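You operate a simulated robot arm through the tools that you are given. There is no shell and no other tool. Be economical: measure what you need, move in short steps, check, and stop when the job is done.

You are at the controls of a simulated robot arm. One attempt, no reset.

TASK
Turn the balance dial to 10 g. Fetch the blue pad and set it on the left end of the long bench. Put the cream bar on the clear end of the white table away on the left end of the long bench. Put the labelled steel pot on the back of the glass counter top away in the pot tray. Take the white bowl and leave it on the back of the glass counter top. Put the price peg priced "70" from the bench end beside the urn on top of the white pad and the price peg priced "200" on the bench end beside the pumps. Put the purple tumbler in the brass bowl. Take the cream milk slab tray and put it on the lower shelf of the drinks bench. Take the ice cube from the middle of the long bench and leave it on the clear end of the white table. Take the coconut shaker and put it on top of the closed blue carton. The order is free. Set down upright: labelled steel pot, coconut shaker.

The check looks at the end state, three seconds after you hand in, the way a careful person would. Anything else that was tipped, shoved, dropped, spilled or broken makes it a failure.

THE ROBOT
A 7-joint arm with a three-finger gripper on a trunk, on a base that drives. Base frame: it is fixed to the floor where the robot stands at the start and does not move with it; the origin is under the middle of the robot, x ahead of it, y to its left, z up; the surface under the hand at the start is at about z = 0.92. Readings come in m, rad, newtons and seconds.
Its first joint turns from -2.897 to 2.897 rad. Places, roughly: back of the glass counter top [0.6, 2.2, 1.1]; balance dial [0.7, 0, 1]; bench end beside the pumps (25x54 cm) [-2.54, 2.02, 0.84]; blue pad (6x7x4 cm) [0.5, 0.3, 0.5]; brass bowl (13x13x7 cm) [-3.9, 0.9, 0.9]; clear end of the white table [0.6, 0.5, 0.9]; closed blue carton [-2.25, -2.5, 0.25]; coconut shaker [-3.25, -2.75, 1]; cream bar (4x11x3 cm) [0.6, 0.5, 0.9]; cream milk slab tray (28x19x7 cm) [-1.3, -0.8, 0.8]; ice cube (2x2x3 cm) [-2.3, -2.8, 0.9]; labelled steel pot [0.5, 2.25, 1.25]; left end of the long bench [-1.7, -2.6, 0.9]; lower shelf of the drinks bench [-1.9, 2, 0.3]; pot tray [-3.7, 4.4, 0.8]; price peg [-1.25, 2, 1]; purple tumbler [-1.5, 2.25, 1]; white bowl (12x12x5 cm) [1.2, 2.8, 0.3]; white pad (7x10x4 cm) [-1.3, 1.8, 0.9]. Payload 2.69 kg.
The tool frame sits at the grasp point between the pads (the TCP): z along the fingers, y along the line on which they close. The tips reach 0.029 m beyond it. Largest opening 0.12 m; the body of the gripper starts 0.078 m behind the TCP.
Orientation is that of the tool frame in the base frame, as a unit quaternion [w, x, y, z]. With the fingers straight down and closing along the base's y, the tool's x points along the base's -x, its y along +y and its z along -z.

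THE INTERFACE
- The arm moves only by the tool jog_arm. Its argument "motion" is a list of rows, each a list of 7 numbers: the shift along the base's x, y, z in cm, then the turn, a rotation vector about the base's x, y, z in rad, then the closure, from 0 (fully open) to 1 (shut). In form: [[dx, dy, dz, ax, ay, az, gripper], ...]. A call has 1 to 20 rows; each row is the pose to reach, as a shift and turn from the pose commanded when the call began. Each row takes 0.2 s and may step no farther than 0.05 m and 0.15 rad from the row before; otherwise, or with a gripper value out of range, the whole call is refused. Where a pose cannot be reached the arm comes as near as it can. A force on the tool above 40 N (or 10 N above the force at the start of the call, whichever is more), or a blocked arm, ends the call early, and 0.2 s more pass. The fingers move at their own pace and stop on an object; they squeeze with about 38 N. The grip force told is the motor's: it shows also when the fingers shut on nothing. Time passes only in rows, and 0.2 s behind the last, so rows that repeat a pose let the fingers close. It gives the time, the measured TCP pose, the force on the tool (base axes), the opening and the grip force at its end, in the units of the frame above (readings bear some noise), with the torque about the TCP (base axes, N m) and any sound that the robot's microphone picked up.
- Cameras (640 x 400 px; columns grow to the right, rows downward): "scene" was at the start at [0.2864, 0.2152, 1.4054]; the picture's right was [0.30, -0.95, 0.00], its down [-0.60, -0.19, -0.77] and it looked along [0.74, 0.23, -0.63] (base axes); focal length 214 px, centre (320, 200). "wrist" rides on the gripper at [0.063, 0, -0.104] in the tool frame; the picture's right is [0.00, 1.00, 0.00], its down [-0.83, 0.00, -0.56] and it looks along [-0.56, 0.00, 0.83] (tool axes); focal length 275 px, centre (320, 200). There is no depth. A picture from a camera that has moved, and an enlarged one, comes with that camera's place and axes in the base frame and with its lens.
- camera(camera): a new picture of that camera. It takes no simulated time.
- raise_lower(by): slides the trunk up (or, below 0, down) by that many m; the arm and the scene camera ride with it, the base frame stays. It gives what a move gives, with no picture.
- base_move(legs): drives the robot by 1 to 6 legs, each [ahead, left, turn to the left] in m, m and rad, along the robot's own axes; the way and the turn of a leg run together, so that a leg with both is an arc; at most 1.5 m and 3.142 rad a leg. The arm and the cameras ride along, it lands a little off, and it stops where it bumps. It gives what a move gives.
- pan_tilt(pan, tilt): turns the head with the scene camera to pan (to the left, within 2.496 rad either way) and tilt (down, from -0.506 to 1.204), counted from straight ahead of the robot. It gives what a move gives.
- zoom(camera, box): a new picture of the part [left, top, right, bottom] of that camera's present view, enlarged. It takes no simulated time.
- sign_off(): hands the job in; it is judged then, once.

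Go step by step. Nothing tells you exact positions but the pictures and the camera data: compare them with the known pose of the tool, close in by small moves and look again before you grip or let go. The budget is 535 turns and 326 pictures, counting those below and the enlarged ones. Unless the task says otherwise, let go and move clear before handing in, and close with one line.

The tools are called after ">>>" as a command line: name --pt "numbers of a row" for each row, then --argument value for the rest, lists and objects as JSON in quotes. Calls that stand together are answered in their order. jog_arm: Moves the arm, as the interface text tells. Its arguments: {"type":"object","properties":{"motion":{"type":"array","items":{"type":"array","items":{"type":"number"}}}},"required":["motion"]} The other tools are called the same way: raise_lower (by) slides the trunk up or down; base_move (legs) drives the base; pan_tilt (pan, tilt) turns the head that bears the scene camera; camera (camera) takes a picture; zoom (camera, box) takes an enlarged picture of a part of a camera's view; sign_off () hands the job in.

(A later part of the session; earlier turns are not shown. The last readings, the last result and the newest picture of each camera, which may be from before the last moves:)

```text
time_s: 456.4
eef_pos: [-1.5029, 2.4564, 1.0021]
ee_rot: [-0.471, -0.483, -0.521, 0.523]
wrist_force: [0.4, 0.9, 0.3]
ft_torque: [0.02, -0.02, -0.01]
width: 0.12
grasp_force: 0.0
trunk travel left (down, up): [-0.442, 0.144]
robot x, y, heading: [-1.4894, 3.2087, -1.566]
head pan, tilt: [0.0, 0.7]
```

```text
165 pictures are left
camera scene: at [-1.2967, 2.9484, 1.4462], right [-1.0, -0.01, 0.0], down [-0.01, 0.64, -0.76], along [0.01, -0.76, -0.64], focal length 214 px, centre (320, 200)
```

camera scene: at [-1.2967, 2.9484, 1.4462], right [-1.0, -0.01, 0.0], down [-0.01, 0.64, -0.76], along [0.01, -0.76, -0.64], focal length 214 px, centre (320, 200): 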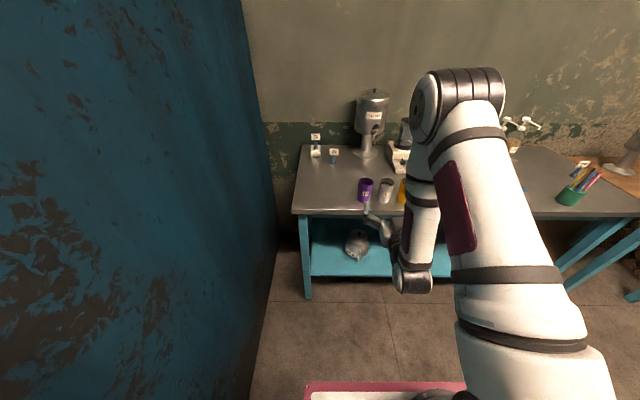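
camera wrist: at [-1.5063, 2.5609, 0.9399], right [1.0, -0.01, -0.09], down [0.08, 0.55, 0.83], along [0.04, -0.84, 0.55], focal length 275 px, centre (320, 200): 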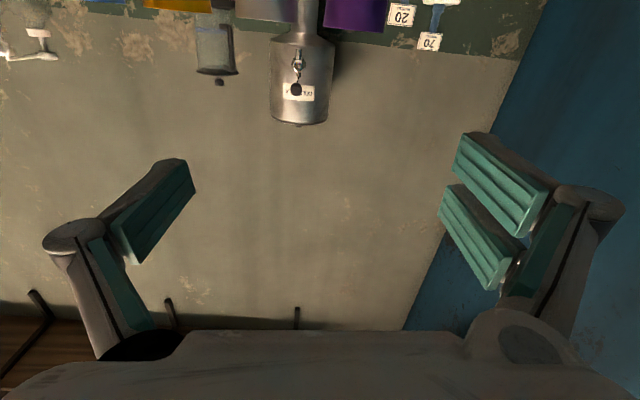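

The wrist camera hangs under the hand when horizontal, so I reduce the pitch to ~1.0 rad (33° below horizontal) and square up the roll.

>>> jog_arm --pt "0 0 1 0.14 -0.02 0 0" --pt "0 0 2 0.28 -0.04 0 0" --pt "0 1 3 0.42 -0.06 0 0" --pt "0.5 2 4 0.571 -0.09 0 0.2" --pt "0.5 2 4 0.571 -0.09 0 0.3"

>>> camera --camera "wrist"

>>> zoom --camera "scene" --box '[300, 120, 460, 240]'

```text
refused: row 4 steps farther than a row can; nothing moved
```

```text
164 pictures are left
camera wrist: at [-1.5063, 2.5609, 0.9399], right [1.0, -0.01, -0.09], down [0.08, 0.55, 0.83], along [0.04, -0.84, 0.55], focal length 275 px, centre (320, 200)
```

wrist: 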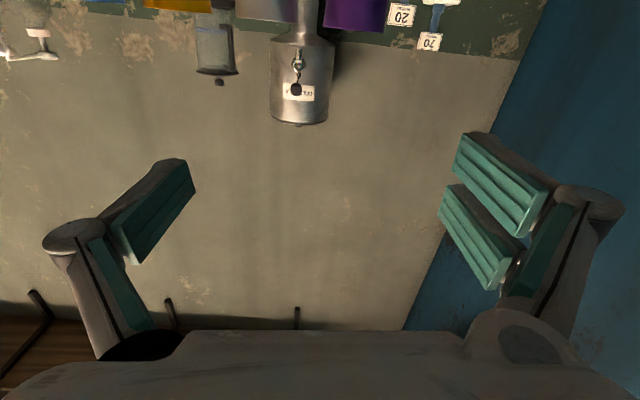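

```text
3.33 times, centred on (380, 180) of scene
camera zoom: at [-1.2967, 2.9484, 1.4462], right [-1.0, -0.01, 0.0], down [-0.01, 0.64, -0.76], along [0.01, -0.76, -0.64], focal length 715 px, centre (120, 267)
```

zoom: 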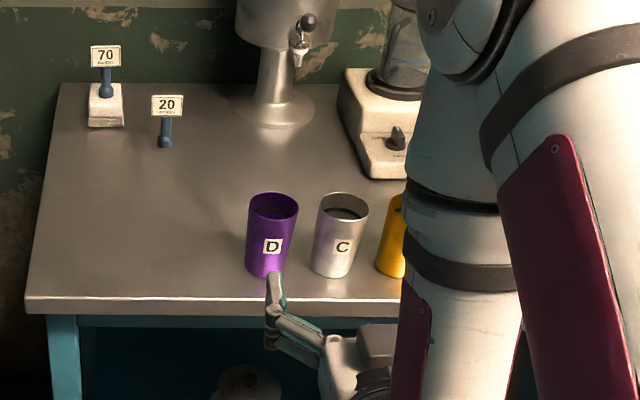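

>>> jog_arm --pt "0 0 1 0.11 -0.02 0 0" --pt "0 0 2 0.22 -0.04 0 0" --pt "0 0 3 0.33 -0.05 0 0" --pt "0 1 4 0.44 -0.07 0 0" --pt "0.5 2 4 0.571 -0.09 0 0.2" --pt "0.5 2 4 0.571 -0.09 0 0.36"

>>> camera --camera "wrist"

```text
time_s: 457.8
eef_pos: [-1.4979, 2.4736, 1.0429]
ee_rot: [0.34, 0.619, 0.626, -0.332]
wrist_force: [-1.4, -0.2, -0.1]
ft_torque: [0.0, 0.03, -0.03]
width: 0.0769
grasp_force: 0.0
out of reach, approached as far as the arm can: row 4
trunk travel left (down, up): [-0.442, 0.144]
robot x, y, heading: [-1.4908, 3.2054, -1.56]
head pan, tilt: [0.0, 0.7]
```

```text
162 pictures are left
camera wrist: at [-1.4987, 2.5967, 1.0473], right [1.0, 0.02, 0.0], down [0.0, 0.01, 1.0], along [0.02, -1.0, 0.01], focal length 275 px, centre (320, 200)
```

wrist: 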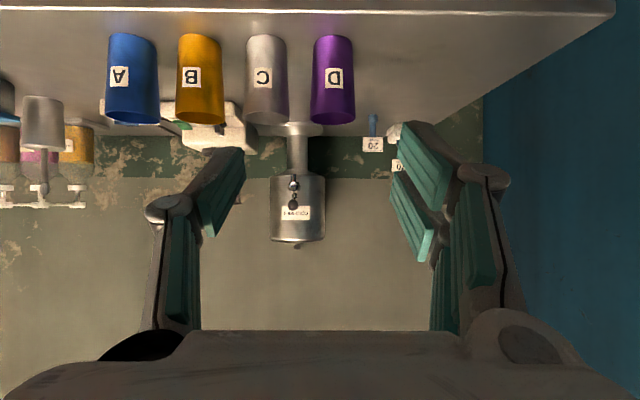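

Tumbler D centre ≈ (-1.475, 2.239), top z≈0.95. I lower and align, then advance with the base.

>>> jog_arm --pt "1 0 -3 0 0 0 0.36" --pt "2.3 0 -6 0 0 0 0.36" --pt "2.3 0 -9 0 0 0 0.36" --pt "2.3 0 -12 0 0 0 0.36" --pt "2.3 0 -13.3 0 0 0 0.36" --pt "2.3 0 -13.3 0 0 0 0.36"

>>> base_move --legs '[[0.12, 0, 0]]'

>>> camera --camera "wrist"

```text
time_s: 459.2
eef_pos: [-1.4724, 2.4735, 0.9089]
ee_rot: [0.34, 0.618, 0.625, -0.333]
wrist_force: [-0.2, 0.4, 0.7]
ft_torque: [0.01, 0.0, 0.02]
width: 0.0764
grasp_force: 0.0
trunk travel left (down, up): [-0.442, 0.144]
robot x, y, heading: [-1.4886, 3.2106, -1.565]
head pan, tilt: [0.0, 0.7]
```

```text
time_s: 460.4
eef_pos: [-1.4699, 2.3506, 0.9101]
ee_rot: [0.341, 0.618, 0.626, -0.332]
wrist_force: [0.5, 0.0, -0.1]
ft_torque: [0.0, 0.0, 0.01]
width: 0.0767
grasp_force: 0.1
trunk travel left (down, up): [-0.442, 0.144]
robot x, y, heading: [-1.4873, 3.0857, -1.559]
head pan, tilt: [0.0, 0.7]
```

```text
161 pictures are left
camera wrist: at [-1.4723, 2.4741, 0.9137], right [1.0, 0.02, 0.0], down [0.0, 0.01, 1.0], along [0.02, -1.0, 0.01], focal length 275 px, centre (320, 200)
```

wrist: 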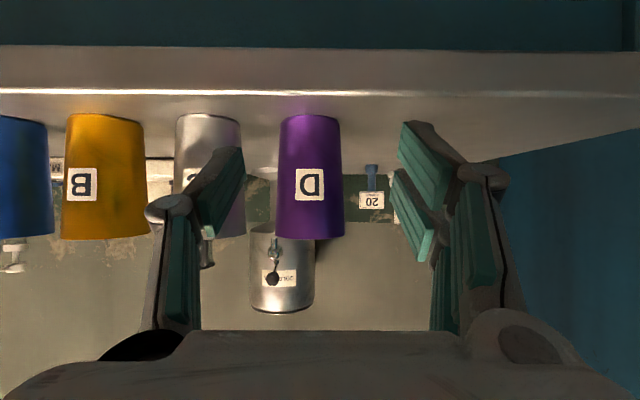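

>>> jog_arm --pt "-0.6 0 0 0 0 0 0.38" --pt "-0.6 -3 -0.2 0 0 0 0.38" --pt "-0.6 -6 -0.4 0 0 0 0.38" --pt "-0.6 -6 -0.4 0 0 0 0.38"

>>> camera --camera "wrist"

```text
time_s: 461.4
eef_pos: [-1.4749, 2.2907, 0.9038]
ee_rot: [0.34, 0.618, 0.627, -0.331]
wrist_force: [-0.2, 0.0, 0.6]
ft_torque: [-0.01, -0.02, 0.0]
width: 0.0746
grasp_force: 0.0
trunk travel left (down, up): [-0.442, 0.144]
robot x, y, heading: [-1.4891, 3.0847, -1.556]
head pan, tilt: [0.0, 0.7]
```

```text
160 pictures are left
camera wrist: at [-1.4773, 2.4133, 0.9085], right [1.0, 0.02, 0.0], down [0.0, 0.01, 1.0], along [0.02, -1.0, 0.01], focal length 275 px, centre (320, 200)
```

wrist: 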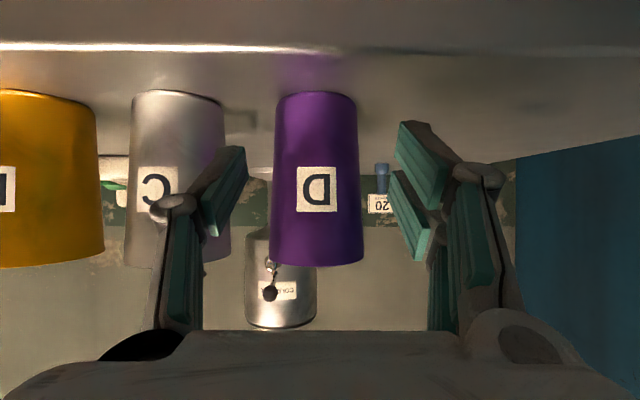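

>>> jog_arm --pt "0.1 -2 0 0 0 0 0.38" --pt "0.1 -4 0 0 0 0 0.38" --pt "0.1 -5 0 0 0 0 0.38" --pt "0.1 -5 0 0 0 0 0.38"

>>> camera --camera "wrist"

```text
time_s: 462.4
eef_pos: [-1.4742, 2.2419, 0.9054]
ee_rot: [0.34, 0.618, 0.627, -0.331]
wrist_force: [-0.7, -0.5, 0.6]
ft_torque: [-0.04, -0.03, -0.01]
width: 0.0744
grasp_force: 0.1
trunk travel left (down, up): [-0.442, 0.144]
robot x, y, heading: [-1.4871, 3.0862, -1.562]
head pan, tilt: [0.0, 0.7]
```

```text
159 pictures are left
camera wrist: at [-1.4764, 2.3642, 0.9097], right [1.0, 0.02, 0.0], down [0.0, 0.01, 1.0], along [0.02, -1.0, 0.01], focal length 275 px, centre (320, 200)
```

wrist: 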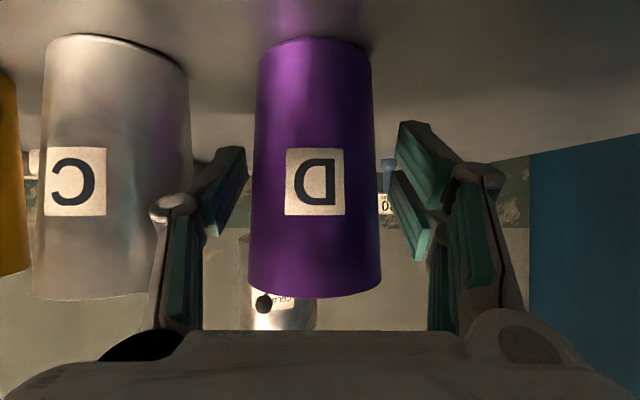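

>>> jog_arm --pt "0 0 0 0 0 0 0.5" --pt "0 0 0 0 0 0 0.8" --pt "0 0 0 0 0 0 1" --pt "0 0 0 0 0 0 1" --pt "0 0 2 0 0 0 1" --pt "0 0 5 0 0 0 1" --pt "0 0 9 0 0 0 1" --pt "0 2 12 0 0 0 1" --pt "0 2 12 0 0 0 1"

>>> camera --camera "wrist"

>>> zoom --camera "scene" --box '[300, 120, 460, 240]'

```text
time_s: 464.4
eef_pos: [-1.4748, 2.2622, 1.0251]
ee_rot: [0.339, 0.618, 0.627, -0.331]
wrist_force: [0.7, -0.5, -0.4]
ft_torque: [0.0, 0.06, 0.02]
width: 0.0548
grasp_force: 38.4
trunk travel left (down, up): [-0.442, 0.144]
robot x, y, heading: [-1.4884, 3.086, -1.56]
head pan, tilt: [0.0, 0.7]
```

```text
158 pictures are left
camera wrist: at [-1.4758, 2.384, 1.0294], right [1.0, 0.02, 0.0], down [0.0, 0.01, 1.0], along [0.02, -1.0, 0.01], focal length 275 px, centre (320, 200)
```

wrist: 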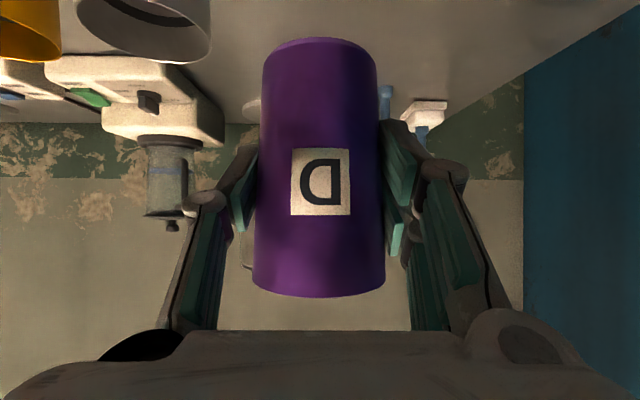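

```text
3.33 times, centred on (380, 180) of scene
camera zoom: at [-1.295, 2.826, 1.4462], right [-1.0, -0.01, 0.0], down [-0.01, 0.64, -0.76], along [0.01, -0.76, -0.64], focal length 715 px, centre (120, 267)
```

zoom: 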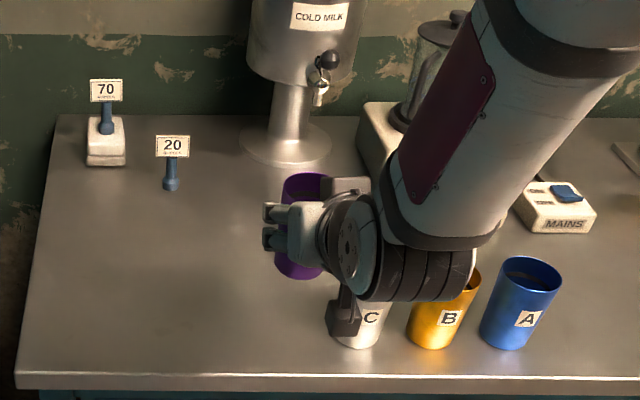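

Tumbler held upright. I raise and retract for travel, then drive out of the kitchen, along the street and into the sweets room.

>>> jog_arm --pt "0 1 3 0 0 0 1" --pt "0 2 6 0 0 0 1" --pt "0 3 9 0 0 0 1" --pt "0 5 12 0 0 0 1" --pt "0 7 15 0 0 0 1" --pt "0 9 17 0 0 0 1" --pt "0 11 19 0 0 0 1" --pt "0 13 21 0 0 0 1"

>>> base_move --legs '[[-0.38, 0, 0], [0, -0.6, 0], [0, 0, 1.56], [1.5, 0, 0], [0.25, 0, 0]]'

>>> pan_tilt --pan -0.5 --tilt 0.5

>>> camera --camera "scene"

```text
time_s: 466.2
eef_pos: [-1.4754, 2.3907, 1.2353]
ee_rot: [0.34, 0.618, 0.626, -0.332]
wrist_force: [-0.1, -0.6, -0.7]
ft_torque: [0.01, 0.01, 0.0]
width: 0.055
grasp_force: 38.0
trunk travel left (down, up): [-0.442, 0.144]
robot x, y, heading: [-1.485, 3.0852, -1.558]
head pan, tilt: [0.0, 0.7]
```

```text
time_s: 484.0
eef_pos: [0.3766, 3.4436, 1.2369]
ee_rot: [0.476, 0.003, 0.88, 0.001]
wrist_force: [-0.4, -0.6, -1.3]
ft_torque: [0.01, 0.02, 0.03]
width: 0.0545
grasp_force: 38.1
trunk travel left (down, up): [-0.442, 0.144]
robot x, y, heading: [-0.3144, 3.4405, -0.006]
head pan, tilt: [0.0, 0.7]
```

```text
time_s: 484.9
eef_pos: [0.3753, 3.4438, 1.2352]
ee_rot: [0.475, 0.002, 0.88, 0.002]
wrist_force: [0.6, 1.0, -1.2]
ft_torque: [0.01, 0.0, -0.02]
width: 0.0548
grasp_force: 38.4
trunk travel left (down, up): [-0.442, 0.144]
robot x, y, heading: [-0.3172, 3.4463, -0.011]
head pan, tilt: [-0.499, 0.499]
```

```text
156 pictures are left
camera scene: at [-0.0614, 3.5875, 1.4639], right [-0.48, -0.87, 0.0], down [-0.42, 0.23, -0.88], along [0.77, -0.43, -0.48], focal length 214 px, centre (320, 200)
```

scene: 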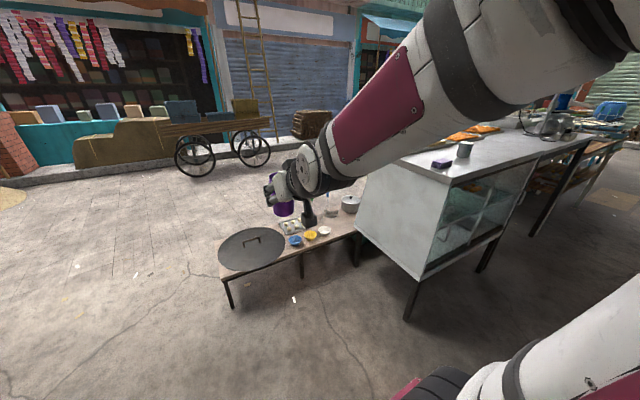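

>>> base_move --legs '[[0, 0, -1.56], [1.5, 0, 0], [1.3, 0, 0], [0, 0, -1.57], [1.3, 0, 0]]'

>>> pan_tilt --pan -0.1 --tilt 0.4

>>> camera --camera "scene"

```text
time_s: 512.1
eef_pos: [-2.3029, 0.606, 1.2347]
ee_rot: [0.01, 0.88, 0.012, -0.475]
wrist_force: [-0.3, 0.1, -1.6]
ft_torque: [-0.03, -0.03, -0.01]
width: 0.0546
grasp_force: 37.7
trunk travel left (down, up): [-0.442, 0.144]
robot x, y, heading: [-1.6094, 0.6269, -3.118]
head pan, tilt: [-0.499, 0.499]
```

```text
time_s: 513.0
eef_pos: [-2.3027, 0.6045, 1.2357]
ee_rot: [0.009, 0.88, 0.011, -0.475]
wrist_force: [-0.1, 0.2, -1.4]
ft_torque: [-0.01, 0.01, 0.0]
width: 0.0545
grasp_force: 37.7
trunk travel left (down, up): [-0.442, 0.144]
robot x, y, heading: [-1.6049, 0.6285, -3.121]
head pan, tilt: [-0.099, 0.4]
```

```text
155 pictures are left
camera scene: at [-1.8724, 0.4398, 1.473], right [0.08, 1.0, 0.0], down [0.39, -0.03, -0.92], along [-0.92, 0.07, -0.39], focal length 214 px, centre (320, 200)
```

scene: 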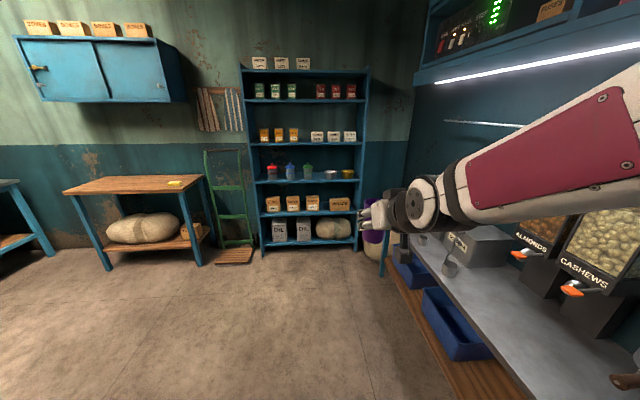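

>>> zoom --camera "scene" --box '[230, 50, 400, 260]'

```text
1.90 times, centred on (315, 155) of scene
camera zoom: at [-1.8724, 0.4398, 1.473], right [0.08, 1.0, 0.0], down [0.39, -0.03, -0.92], along [-0.92, 0.07, -0.39], focal length 408 px, centre (330, 286)
```

zoom: 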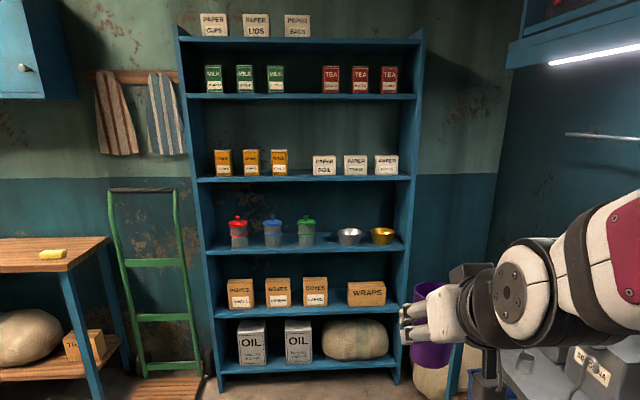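

The brass bowl is on the third shelf level (≈(-3.9, 0.87), shelf z≈0.86, ~0.3 m clearance). I approach.

>>> base_move --legs '[[1.0, -0.08, -0.02]]'

>>> jog_arm --pt "0 4 0 0 0 0 1" --pt "0 8 -2 0 0 0 1" --pt "0 12 -5 0 0 0 1" --pt "0 15 -8 0 0 0 1" --pt "0 17 -11 0 0 0 1" --pt "0 17 -14 0 0 0 1" --pt "0 17 -14 0 0 0 1"

>>> camera --camera "wrist"

>>> camera --camera "scene"

```text
time_s: 518.3
eef_pos: [-3.3333, 0.6816, 1.235]
ee_rot: [0.005, 0.88, 0.005, -0.476]
wrist_force: [0.0, 0.5, -0.7]
ft_torque: [-0.01, -0.02, 0.02]
width: 0.0544
grasp_force: 38.2
trunk travel left (down, up): [-0.442, 0.144]
robot x, y, heading: [-2.6375, 0.692, -3.135]
head pan, tilt: [-0.099, 0.4]
```

```text
time_s: 519.9
eef_pos: [-3.3335, 0.8516, 1.0951]
ee_rot: [0.005, 0.88, 0.004, -0.475]
wrist_force: [-0.3, 0.2, -0.7]
ft_torque: [-0.01, -0.01, -0.02]
width: 0.054
grasp_force: 38.1
trunk travel left (down, up): [-0.442, 0.144]
robot x, y, heading: [-2.6405, 0.6951, -3.134]
head pan, tilt: [-0.099, 0.4]
```

```text
153 pictures are left
camera wrist: at [-3.2119, 0.8541, 1.0997], right [0.01, -1.0, 0.0], down [0.01, 0.0, 1.0], along [-1.0, -0.01, 0.01], focal length 275 px, centre (320, 200)
```

wrist: 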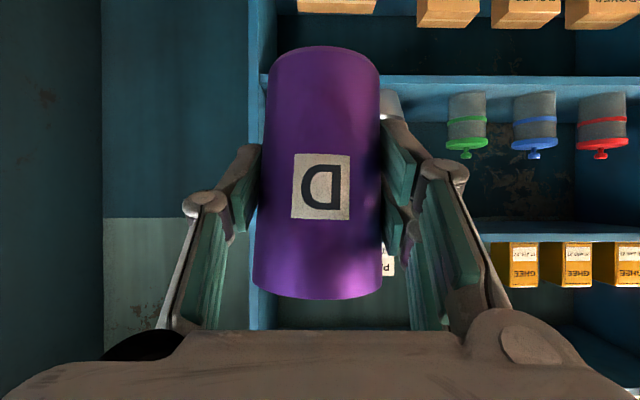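

```text
152 pictures are left
camera scene: at [-2.9059, 0.5094, 1.4731], right [0.09, 1.0, 0.0], down [0.39, -0.04, -0.92], along [-0.92, 0.08, -0.39], focal length 214 px, centre (320, 200)
```

scene: 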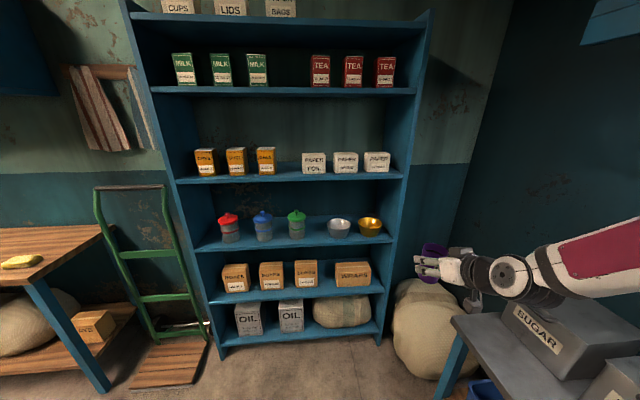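

>>> zoom --camera "scene" --box '[310, 180, 430, 270]'

```text
4.44 times, centred on (370, 225) of scene
camera zoom: at [-2.9059, 0.5094, 1.4731], right [0.09, 1.0, 0.0], down [0.39, -0.04, -0.92], along [-0.92, 0.08, -0.39], focal length 953 px, centre (98, 89)
```

zoom: 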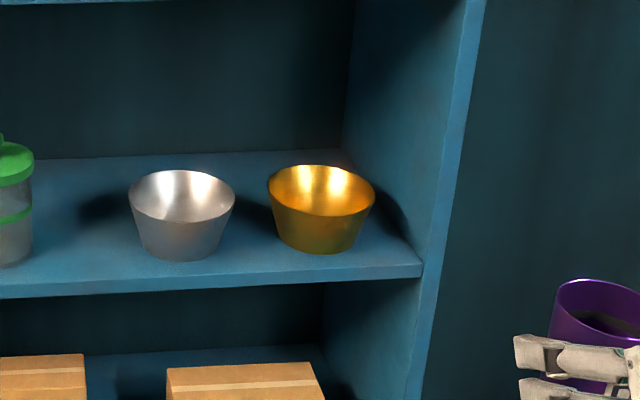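

Bowl centre ≈ (-3.882, 0.862), rim z≈0.92. I drive 0.4 m closer and align.

>>> base_move --legs '[[0.38, 0, 0]]'

>>> jog_arm --pt "0 0.5 -3 0 0 0 1" --pt "0 1 -6 0 0 0 1" --pt "0 1 -7.3 0 0 0 1" --pt "0 1 -7.3 0 0 0 1"

>>> camera --camera "wrist"

>>> camera --camera "scene"

```text
time_s: 522.4
eef_pos: [-3.7228, 0.8465, 1.0954]
ee_rot: [0.005, 0.88, 0.006, -0.475]
wrist_force: [0.1, -0.4, -1.9]
ft_torque: [0.01, -0.02, 0.02]
width: 0.0544
grasp_force: 38.5
trunk travel left (down, up): [-0.442, 0.144]
robot x, y, heading: [-3.0241, 0.6906, -3.134]
head pan, tilt: [-0.099, 0.4]
```

```text
time_s: 523.4
eef_pos: [-3.7205, 0.8556, 1.0222]
ee_rot: [0.006, 0.88, 0.006, -0.476]
wrist_force: [-0.2, -1.3, -1.1]
ft_torque: [-0.01, -0.02, -0.03]
width: 0.0543
grasp_force: 38.5
trunk travel left (down, up): [-0.442, 0.144]
robot x, y, heading: [-3.0245, 0.6903, -3.135]
head pan, tilt: [-0.099, 0.4]
```

```text
150 pictures are left
camera wrist: at [-3.5989, 0.8581, 1.026], right [0.02, -1.0, 0.0], down [0.01, 0.0, 1.0], along [-1.0, -0.02, 0.01], focal length 275 px, centre (320, 200)
```

wrist: 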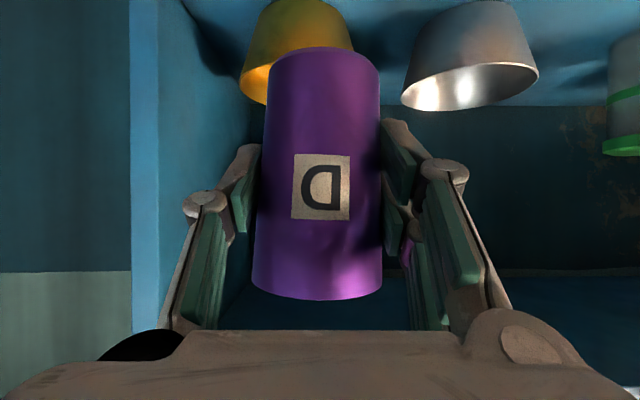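

```text
149 pictures are left
camera scene: at [-3.2924, 0.505, 1.4731], right [0.09, 1.0, 0.0], down [0.39, -0.03, -0.92], along [-0.92, 0.08, -0.39], focal length 214 px, centre (320, 200)
```

scene: 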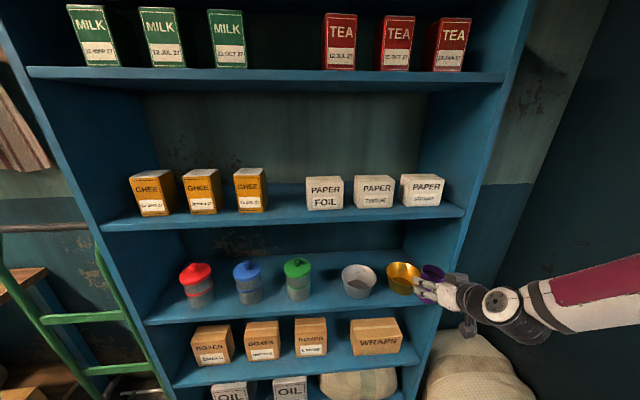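

>>> jog_arm --pt "-3 0.5 0 0 0 0 1" --pt "-6 1.1 0 0 0 0 1" --pt "-9 1.1 -0.5 0 0 0 1" --pt "-12 1.1 -0.5 0 0 0 1" --pt "-15 1.1 -0.5 0 0 0 1" --pt "-16.1 1.1 -0.5 0 0 0 1" --pt "-16.1 1.1 -0.5 0 0 0 1"

>>> camera --camera "wrist"

>>> zoom --camera "scene" --box '[330, 220, 490, 340]'

```text
time_s: 525.0
eef_pos: [-3.8829, 0.8667, 1.0176]
ee_rot: [0.006, 0.88, 0.005, -0.475]
wrist_force: [0.0, -0.1, -1.2]
ft_torque: [-0.02, 0.0, -0.01]
width: 0.0543
grasp_force: 37.5
trunk travel left (down, up): [-0.442, 0.144]
robot x, y, heading: [-3.0255, 0.691, -3.128]
head pan, tilt: [-0.099, 0.4]
```

```text
148 pictures are left
camera wrist: at [-3.7611, 0.8697, 1.0215], right [0.02, -1.0, 0.0], down [0.01, 0.0, 1.0], along [-1.0, -0.02, 0.01], focal length 275 px, centre (320, 200)
```

wrist: 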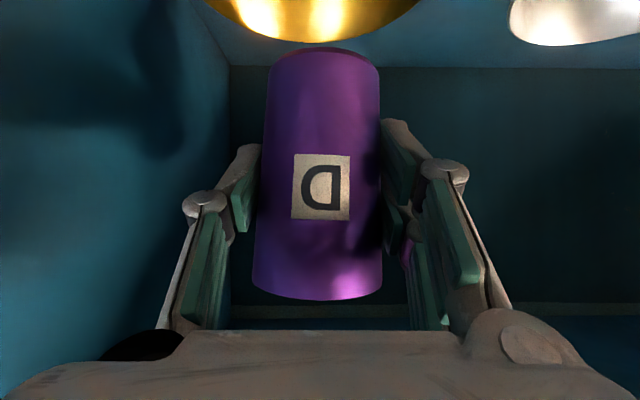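

```text
3.33 times, centred on (410, 280) of scene
camera zoom: at [-3.2924, 0.505, 1.4731], right [0.09, 1.0, 0.0], down [0.39, -0.03, -0.92], along [-0.92, 0.08, -0.39], focal length 715 px, centre (20, -67)
```

zoom: 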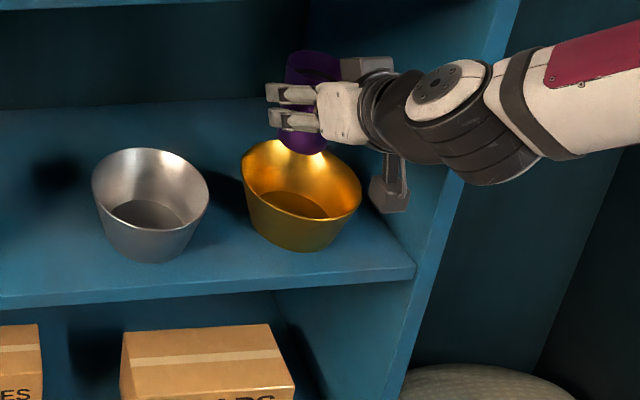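

Aligned over the bowl. Lower gently.

>>> jog_arm --pt "-0.3 0.1 -2 0 0 0 1" --pt "-0.3 0.1 -4 0 0 0 1" --pt "-0.3 0.1 -6 0 0 0 1" --pt "-0.3 0.1 -7 0 0 0 1" --pt "-0.3 0.1 -7.5 0 0 0 1" --pt "-0.3 0.1 -8 0 0 0 1" --pt "-0.3 0.1 -8.4 0 0 0 1" --pt "-0.3 0.1 -8.8 0 0 0 1" --pt "-0.3 0.1 -9.2 0 0 0 1"

>>> zoom --camera "scene" --box '[330, 220, 490, 340]'

```text
time_s: 527.0
eef_pos: [-3.886, 0.8678, 0.9252]
ee_rot: [0.006, 0.879, 0.006, -0.476]
wrist_force: [0.2, 0.3, -1.0]
ft_torque: [-0.02, -0.01, 0.02]
width: 0.0545
grasp_force: 37.9
trunk travel left (down, up): [-0.442, 0.144]
robot x, y, heading: [-3.023, 0.6882, -3.134]
head pan, tilt: [-0.099, 0.4]
```

```text
3.33 times, centred on (410, 280) of scene
camera zoom: at [-3.2924, 0.505, 1.4731], right [0.09, 1.0, 0.0], down [0.39, -0.03, -0.92], along [-0.92, 0.08, -0.39], focal length 715 px, centre (20, -67)
```

zoom: 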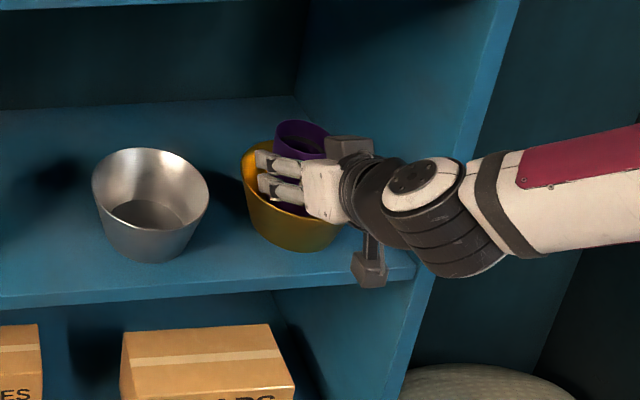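

>>> jog_arm --pt "0 0 -0.3 0 0 0 1" --pt "0 0 -0.6 0 0 0 1" --pt "0 0 -0.9 0 0 0 1" --pt "0 0 -1.2 0 0 0 1" --pt "0 0 -1.5 0 0 0 1"

>>> camera --camera "wrist"

```text
time_s: 528.2
eef_pos: [-3.8853, 0.8673, 0.9103]
ee_rot: [0.005, 0.88, 0.005, -0.476]
wrist_force: [-1.2, 0.4, 1.5]
ft_torque: [-0.07, -0.07, -0.02]
width: 0.054
grasp_force: 37.7
trunk travel left (down, up): [-0.442, 0.144]
robot x, y, heading: [-3.0247, 0.6882, -3.126]
head pan, tilt: [-0.099, 0.4]
```

```text
145 pictures are left
camera wrist: at [-3.7637, 0.8708, 0.915], right [0.02, -1.0, 0.0], down [0.01, 0.0, 1.0], along [-1.0, -0.02, 0.01], focal length 275 px, centre (320, 200)
```

wrist: 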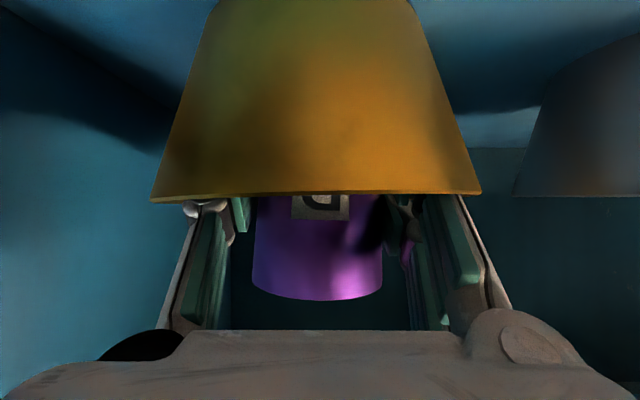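

Touching the bowl floor. A touch lower, open a little, then lift straight up and out.

>>> jog_arm --pt "0 0 -0.2 0 0 0 1" --pt "0 0 -0.2 0 0 0 0.5" --pt "0 0 -0.2 0 0 0 0.46" --pt "0 0 1 0 0 0 0.46" --pt "0 0 3 0 0 0 0.44" --pt "0 0 6 0 0 0 0.44" --pt "0 0 9 0 0 0 0.4" --pt "3 0 10 0 0 0 0.4" --pt "7 0 10 0 0 0 0.3" --pt "11 0 11 0 0 0 0.2" --pt "15 0 12 0 0 0 0" --pt "19 0 13 0 0 0 0"

>>> camera --camera "wrist"

>>> zoom --camera "scene" --box '[330, 220, 490, 340]'

```text
time_s: 530.8
eef_pos: [-3.6978, 0.868, 1.0404]
ee_rot: [0.005, 0.88, 0.005, -0.475]
wrist_force: [-0.5, 0.2, -1.2]
ft_torque: [0.01, -0.04, 0.0]
width: 0.1202
grasp_force: 0.0
trunk travel left (down, up): [-0.442, 0.144]
robot x, y, heading: [-3.0284, 0.6889, -3.132]
head pan, tilt: [-0.099, 0.4]
```

```text
144 pictures are left
camera wrist: at [-3.5751, 0.8715, 1.0448], right [0.02, -1.0, 0.0], down [0.01, 0.0, 1.0], along [-1.0, -0.02, 0.01], focal length 275 px, centre (320, 200)
```

wrist: 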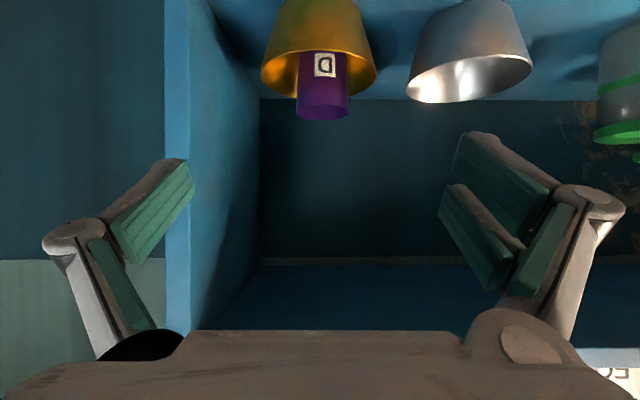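

```text
3.33 times, centred on (410, 280) of scene
camera zoom: at [-3.2929, 0.505, 1.473], right [0.09, 1.0, 0.0], down [0.39, -0.03, -0.92], along [-0.92, 0.08, -0.39], focal length 715 px, centre (20, -67)
```

zoom: 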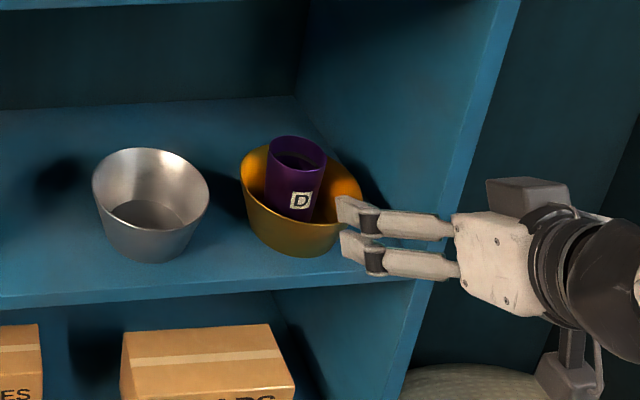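

Tumbler sits upright in the brass bowl. I back off, return the hand to vertical and go to the slab tray table.

>>> base_move --legs '[[-0.6, 0, 0]]'

>>> jog_arm --pt "1 -2 2 0 -0.14 0 0" --pt "2 -4 4 0 -0.28 0 0" --pt "3 -6 6 0 -0.42 0 0" --pt "4 -8 8 0 -0.56 0 0" --pt "5 -10 10 0 -0.7 0 0" --pt "6 -12 12 0 -0.84 0 0" --pt "8 -14 14 0 -0.98 0 0" --pt "10 -15 16 0 -1.0 0 0" --pt "12 -16 18 0 -1.0 0 0"

>>> base_move --legs '[[0.1, 0.4, 0], [0, 0.2, 1.57], [0.85, 0, 0], [0, 0, 1.565]]'

>>> pan_tilt --pan -0.1 --tilt 0.7

>>> camera --camera "scene"

```text
time_s: 534.2
eef_pos: [-3.0898, 0.8737, 1.04]
ee_rot: [0.007, 0.879, 0.008, -0.476]
wrist_force: [0.3, 0.0, 0.3]
ft_torque: [0.02, -0.01, -0.01]
width: 0.1198
grasp_force: 0.1
trunk travel left (down, up): [-0.442, 0.144]
robot x, y, heading: [-2.4217, 0.6965, -3.129]
head pan, tilt: [-0.099, 0.4]
```

```text
time_s: 536.2
eef_pos: [-2.9681, 0.7149, 1.2211]
ee_rot: [0.009, 1.0, 0.003, 0.006]
wrist_force: [0.2, -0.4, 0.2]
ft_torque: [0.0, -0.01, -0.01]
width: 0.1198
grasp_force: 0.1
trunk travel left (down, up): [-0.442, 0.144]
robot x, y, heading: [-2.4202, 0.7012, -3.126]
head pan, tilt: [-0.099, 0.4]
```

```text
time_s: 550.4
eef_pos: [-1.8309, -0.7165, 1.2215]
ee_rot: [-0.005, 0.014, 1.0, 0.011]
wrist_force: [0.3, 0.4, 1.0]
ft_torque: [0.02, -0.03, -0.01]
width: 0.1196
grasp_force: 0.1
trunk travel left (down, up): [-0.442, 0.144]
robot x, y, heading: [-2.3821, -0.6788, -0.019]
head pan, tilt: [-0.099, 0.4]
```

```text
time_s: 551.2
eef_pos: [-1.8311, -0.715, 1.2209]
ee_rot: [-0.005, 0.013, 1.0, 0.01]
wrist_force: [-0.1, -0.2, -0.2]
ft_torque: [0.01, -0.01, 0.02]
width: 0.1199
grasp_force: 0.1
trunk travel left (down, up): [-0.442, 0.144]
robot x, y, heading: [-2.3825, -0.6814, -0.014]
head pan, tilt: [-0.099, 0.7]
```

```text
142 pictures are left
camera scene: at [-2.1174, -0.5031, 1.4463], right [-0.12, -0.99, 0.0], down [-0.64, 0.08, -0.77], along [0.76, -0.09, -0.64], focal length 214 px, centre (320, 200)
```

scene: 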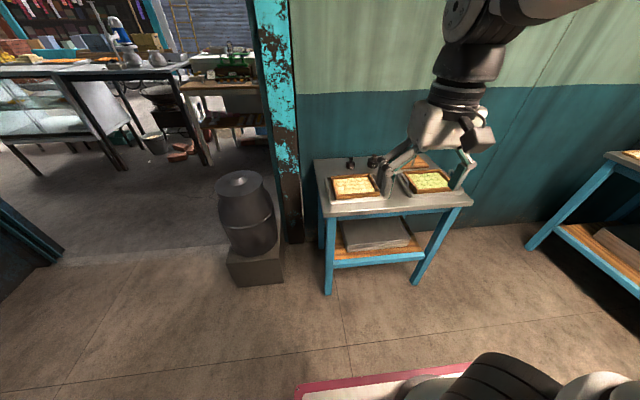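

I'll swing the tray 90° on its table by its left handle (pivoting on its far end) so a handle end faces the front edge. First regrip the left handle.

>>> base_move --legs '[[0.17, -0.02, 0.014]]'

>>> jog_arm --pt "4 1 -2 0 0 -0.02 0.3" --pt "8 2 -4 0 0 -0.02 0.6" --pt "12 4 -6 0 0 -0.02 0.79" --pt "16 5 -8 0 0 -0.02 0.79" --pt "20 6 -10 0 0 -0.02 0.79" --pt "24 7 -12 0 0 -0.02 0.79" --pt "28 8 -15 0 0 -0.02 0.79" --pt "31 9 -18 0 0 -0.02 0.79" --pt "34 10 -21 0 0 -0.02 0.79" --pt "35.3 10.2 -25 0 0 -0.02 0.79" --pt "35.3 10.2 -25 0 0 -0.02 0.79"

>>> camera --camera "wrist"

```text
time_s: 552.6
eef_pos: [-1.6602, -0.729, 1.2216]
ee_rot: [-0.005, 0.006, 1.0, 0.01]
wrist_force: [-0.6, 0.8, -0.8]
ft_torque: [0.02, -0.02, 0.0]
width: 0.12
grasp_force: 0.1
trunk travel left (down, up): [-0.442, 0.144]
robot x, y, heading: [-2.21, -0.7028, -0.01]
head pan, tilt: [-0.099, 0.7]
```

```text
refused: row 7 steps farther than a row can; nothing moved
```

```text
141 pictures are left
camera wrist: at [-1.7229, -0.7306, 1.3259], right [0.01, 1.0, 0.02], down [0.84, -0.02, 0.55], along [0.55, 0.01, -0.84], focal length 275 px, centre (320, 200)
```

wrist: 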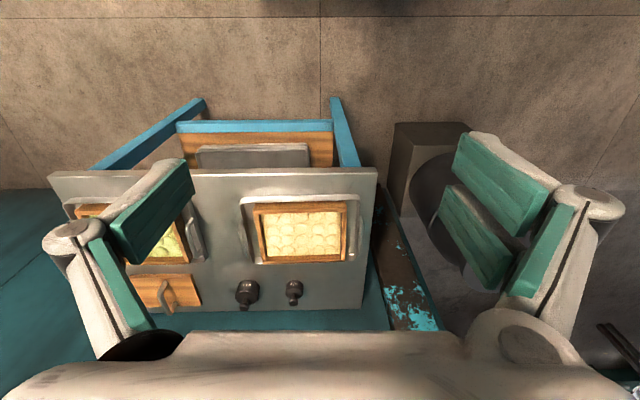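

>>> jog_arm --pt "2.95 0.8 -2.2 0 0 0 0.3" --pt "5.9 1.6 -4.4 0 0 0 0.6" --pt "8.85 2.4 -6.6 0 0 0 0.79" --pt "11.8 3.2 -8.8 0 0 0 0.79" --pt "14.75 4 -11 0 0 0 0.79" --pt "17.7 4.8 -13.2 0 0 0 0.79" --pt "20.65 5.6 -15.4 0 0 0 0.79" --pt "23.6 6.4 -17.6 0 0 0 0.79" --pt "26.5 7.2 -19.8 0 0 0 0.79" --pt "29.5 8 -22 0 0 0 0.79" --pt "32.5 8.8 -24.2 0 0 0 0.79" --pt "35.3 9.4 -26.4 0 0 0 0.79" --pt "35.3 9.4 -26.4 0 0 0 0.79"

>>> camera --camera "wrist"

```text
time_s: 555.5
eef_pos: [-1.308, -0.6358, 0.9543]
ee_rot: [-0.005, 0.005, 1.0, 0.008]
wrist_force: [-0.1, -0.1, 0.2]
ft_torque: [-0.04, 0.01, -0.01]
width: 0.0253
grasp_force: 0.0
trunk travel left (down, up): [-0.442, 0.144]
robot x, y, heading: [-2.2124, -0.7011, -0.006]
head pan, tilt: [-0.099, 0.7]
```

```text
140 pictures are left
camera wrist: at [-1.369, -0.6369, 1.0604], right [0.01, 1.0, 0.02], down [0.84, -0.02, 0.55], along [0.55, 0.01, -0.84], focal length 275 px, centre (320, 200)
```

wrist: 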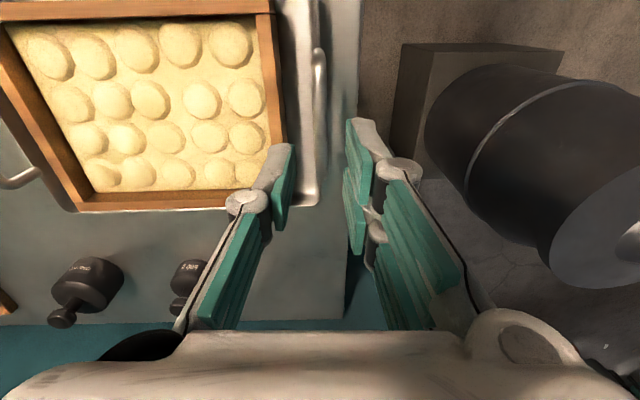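

>>> jog_arm --pt "0 -0.1 -3 0 0 0 0.79" --pt "0 -0.1 -6 0 0 0 0.79" --pt "0 -0.1 -9 0 0 0 0.79" --pt "0 -0.1 -11 0 0 0 0.79" --pt "0 -0.1 -11 0 0 0 1" --pt "0 -0.1 -11 0 0 0 1" --pt "0 -0.1 -10.4 0 0 0 1" --pt "0 -0.1 -9.8 0 0 0 1" --pt "0 -0.1 -9.8 0 0 0 1"

>>> camera --camera "wrist"

```text
time_s: 557.5
eef_pos: [-1.308, -0.6381, 0.8578]
ee_rot: [-0.005, 0.006, 1.0, 0.008]
wrist_force: [0.1, -2.5, -5.7]
ft_torque: [0.02, -0.16, 0.05]
width: 0.0078
grasp_force: 35.4
trunk travel left (down, up): [-0.442, 0.144]
robot x, y, heading: [-2.2119, -0.7012, -0.006]
head pan, tilt: [-0.099, 0.7]
```

```text
139 pictures are left
camera wrist: at [-1.3703, -0.6382, 0.9634], right [0.01, 1.0, 0.02], down [0.84, -0.02, 0.55], along [0.55, 0.01, -0.84], focal length 275 px, centre (320, 200)
```

wrist: 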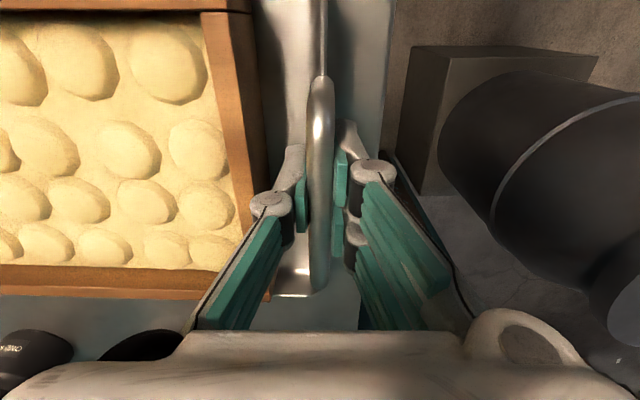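

Gripped and tilted up ~1.2 cm. Swing the first 45°.

>>> jog_arm --pt "-2.23 -0.1 0 0 0 0.087 1" --pt "-4.44 -0.39 0 0 0 0.175 1" --pt "-6.61 -0.87 0 0 0 0.262 1" --pt "-8.74 -1.54 0 0 0 0.349 1" --pt "-10.8 -2.39 0 0 0 0.436 1" --pt "-12.78 -3.42 0 0 0 0.524 1" --pt "-14.65 -4.62 0 0 0 0.611 1" --pt "-16.42 -5.98 0 0 0 0.698 1" --pt "-18.07 -7.48 0 0 0 0.785 1" --pt "-18.07 -7.48 0 0 0 0.785 1"

>>> camera --camera "scene"

>>> camera --camera "wrist"

```text
time_s: 559.6
eef_pos: [-1.4889, -0.7104, 0.8598]
ee_rot: [-0.008, -0.378, 0.926, 0.007]
wrist_force: [0.6, -1.6, -4.5]
ft_torque: [0.2, -0.25, -0.37]
width: 0.0081
grasp_force: 35.1
trunk travel left (down, up): [-0.442, 0.144]
robot x, y, heading: [-2.2125, -0.6976, -0.007]
head pan, tilt: [-0.099, 0.7]
```

```text
138 pictures are left
camera scene: at [-1.9498, -0.5218, 1.4462], right [-0.1, -0.99, 0.0], down [-0.64, 0.07, -0.76], along [0.76, -0.08, -0.64], focal length 214 px, centre (320, 200)
```

scene: 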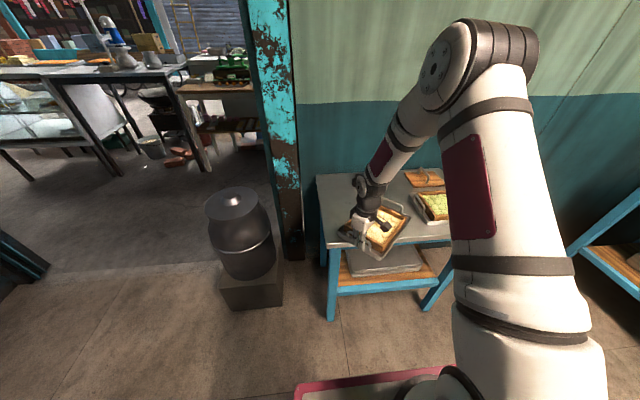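

```text
137 pictures are left
camera wrist: at [-1.5311, -0.7553, 0.9634], right [-0.7, 0.71, 0.02], down [0.6, 0.58, 0.55], along [0.38, 0.4, -0.84], focal length 275 px, centre (320, 200)
```

wrist: 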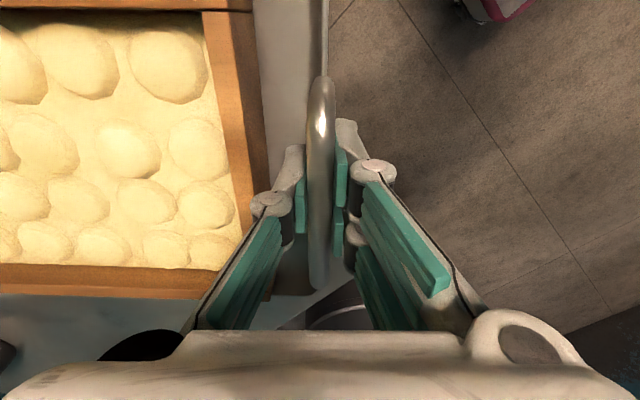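

The tray follows rigidly. Swing the remaining 45°, then push it back 6.5 cm along its axis.

>>> jog_arm --pt "-1.5 -1.64 0 0 0 0.087 1" --pt "-2.86 -3.41 0 0 0 0.175 1" --pt "-4.06 -5.29 0 0 0 0.262 1" --pt "-5.09 -7.27 0 0 0 0.349 1" --pt "-5.94 -9.33 0 0 0 0.436 1" --pt "-6.61 -11.46 0 0 0 0.524 1" --pt "-7.09 -13.63 0 0 0 0.611 1" --pt "-7.39 -15.84 0 0 0 0.698 1" --pt "-7.48 -18.07 0 0 0 0.785 1" --pt "-7.48 -18.07 0 0 0 0.785 1"

>>> camera --camera "scene"

>>> camera --camera "wrist"

```text
time_s: 561.9
eef_pos: [-1.5634, -0.8932, 0.8592]
ee_rot: [-0.01, -0.703, 0.711, 0.004]
wrist_force: [0.4, -0.2, -5.9]
ft_torque: [-0.14, 0.02, -0.16]
width: 0.0079
grasp_force: 35.8
trunk travel left (down, up): [-0.442, 0.144]
robot x, y, heading: [-2.2112, -0.699, -0.01]
head pan, tilt: [-0.099, 0.7]
```

```text
136 pictures are left
camera scene: at [-1.9498, -0.5218, 1.4462], right [-0.1, -0.99, 0.0], down [-0.64, 0.07, -0.76], along [0.76, -0.08, -0.64], focal length 214 px, centre (320, 200)
```

scene: 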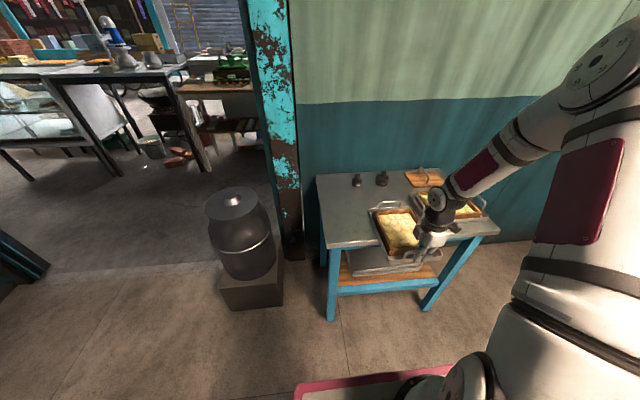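

```text
135 pictures are left
camera wrist: at [-1.5615, -0.9545, 0.9637], right [-1.0, 0.01, 0.02], down [0.02, 0.84, 0.55], along [-0.01, 0.55, -0.84], focal length 275 px, centre (320, 200)
```

wrist: 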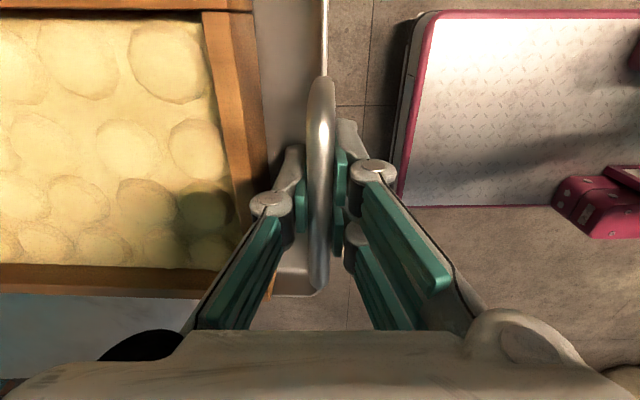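

>>> zoom --camera "scene" --box '[340, 160, 510, 290]'

```text
3.08 times, centred on (425, 225) of scene
camera zoom: at [-1.9498, -0.5218, 1.4462], right [-0.1, -0.99, 0.0], down [-0.64, 0.07, -0.76], along [0.76, -0.08, -0.64], focal length 660 px, centre (-3, 123)
```

zoom: 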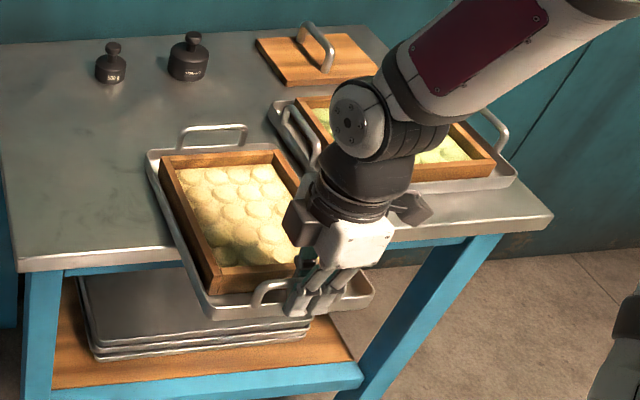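

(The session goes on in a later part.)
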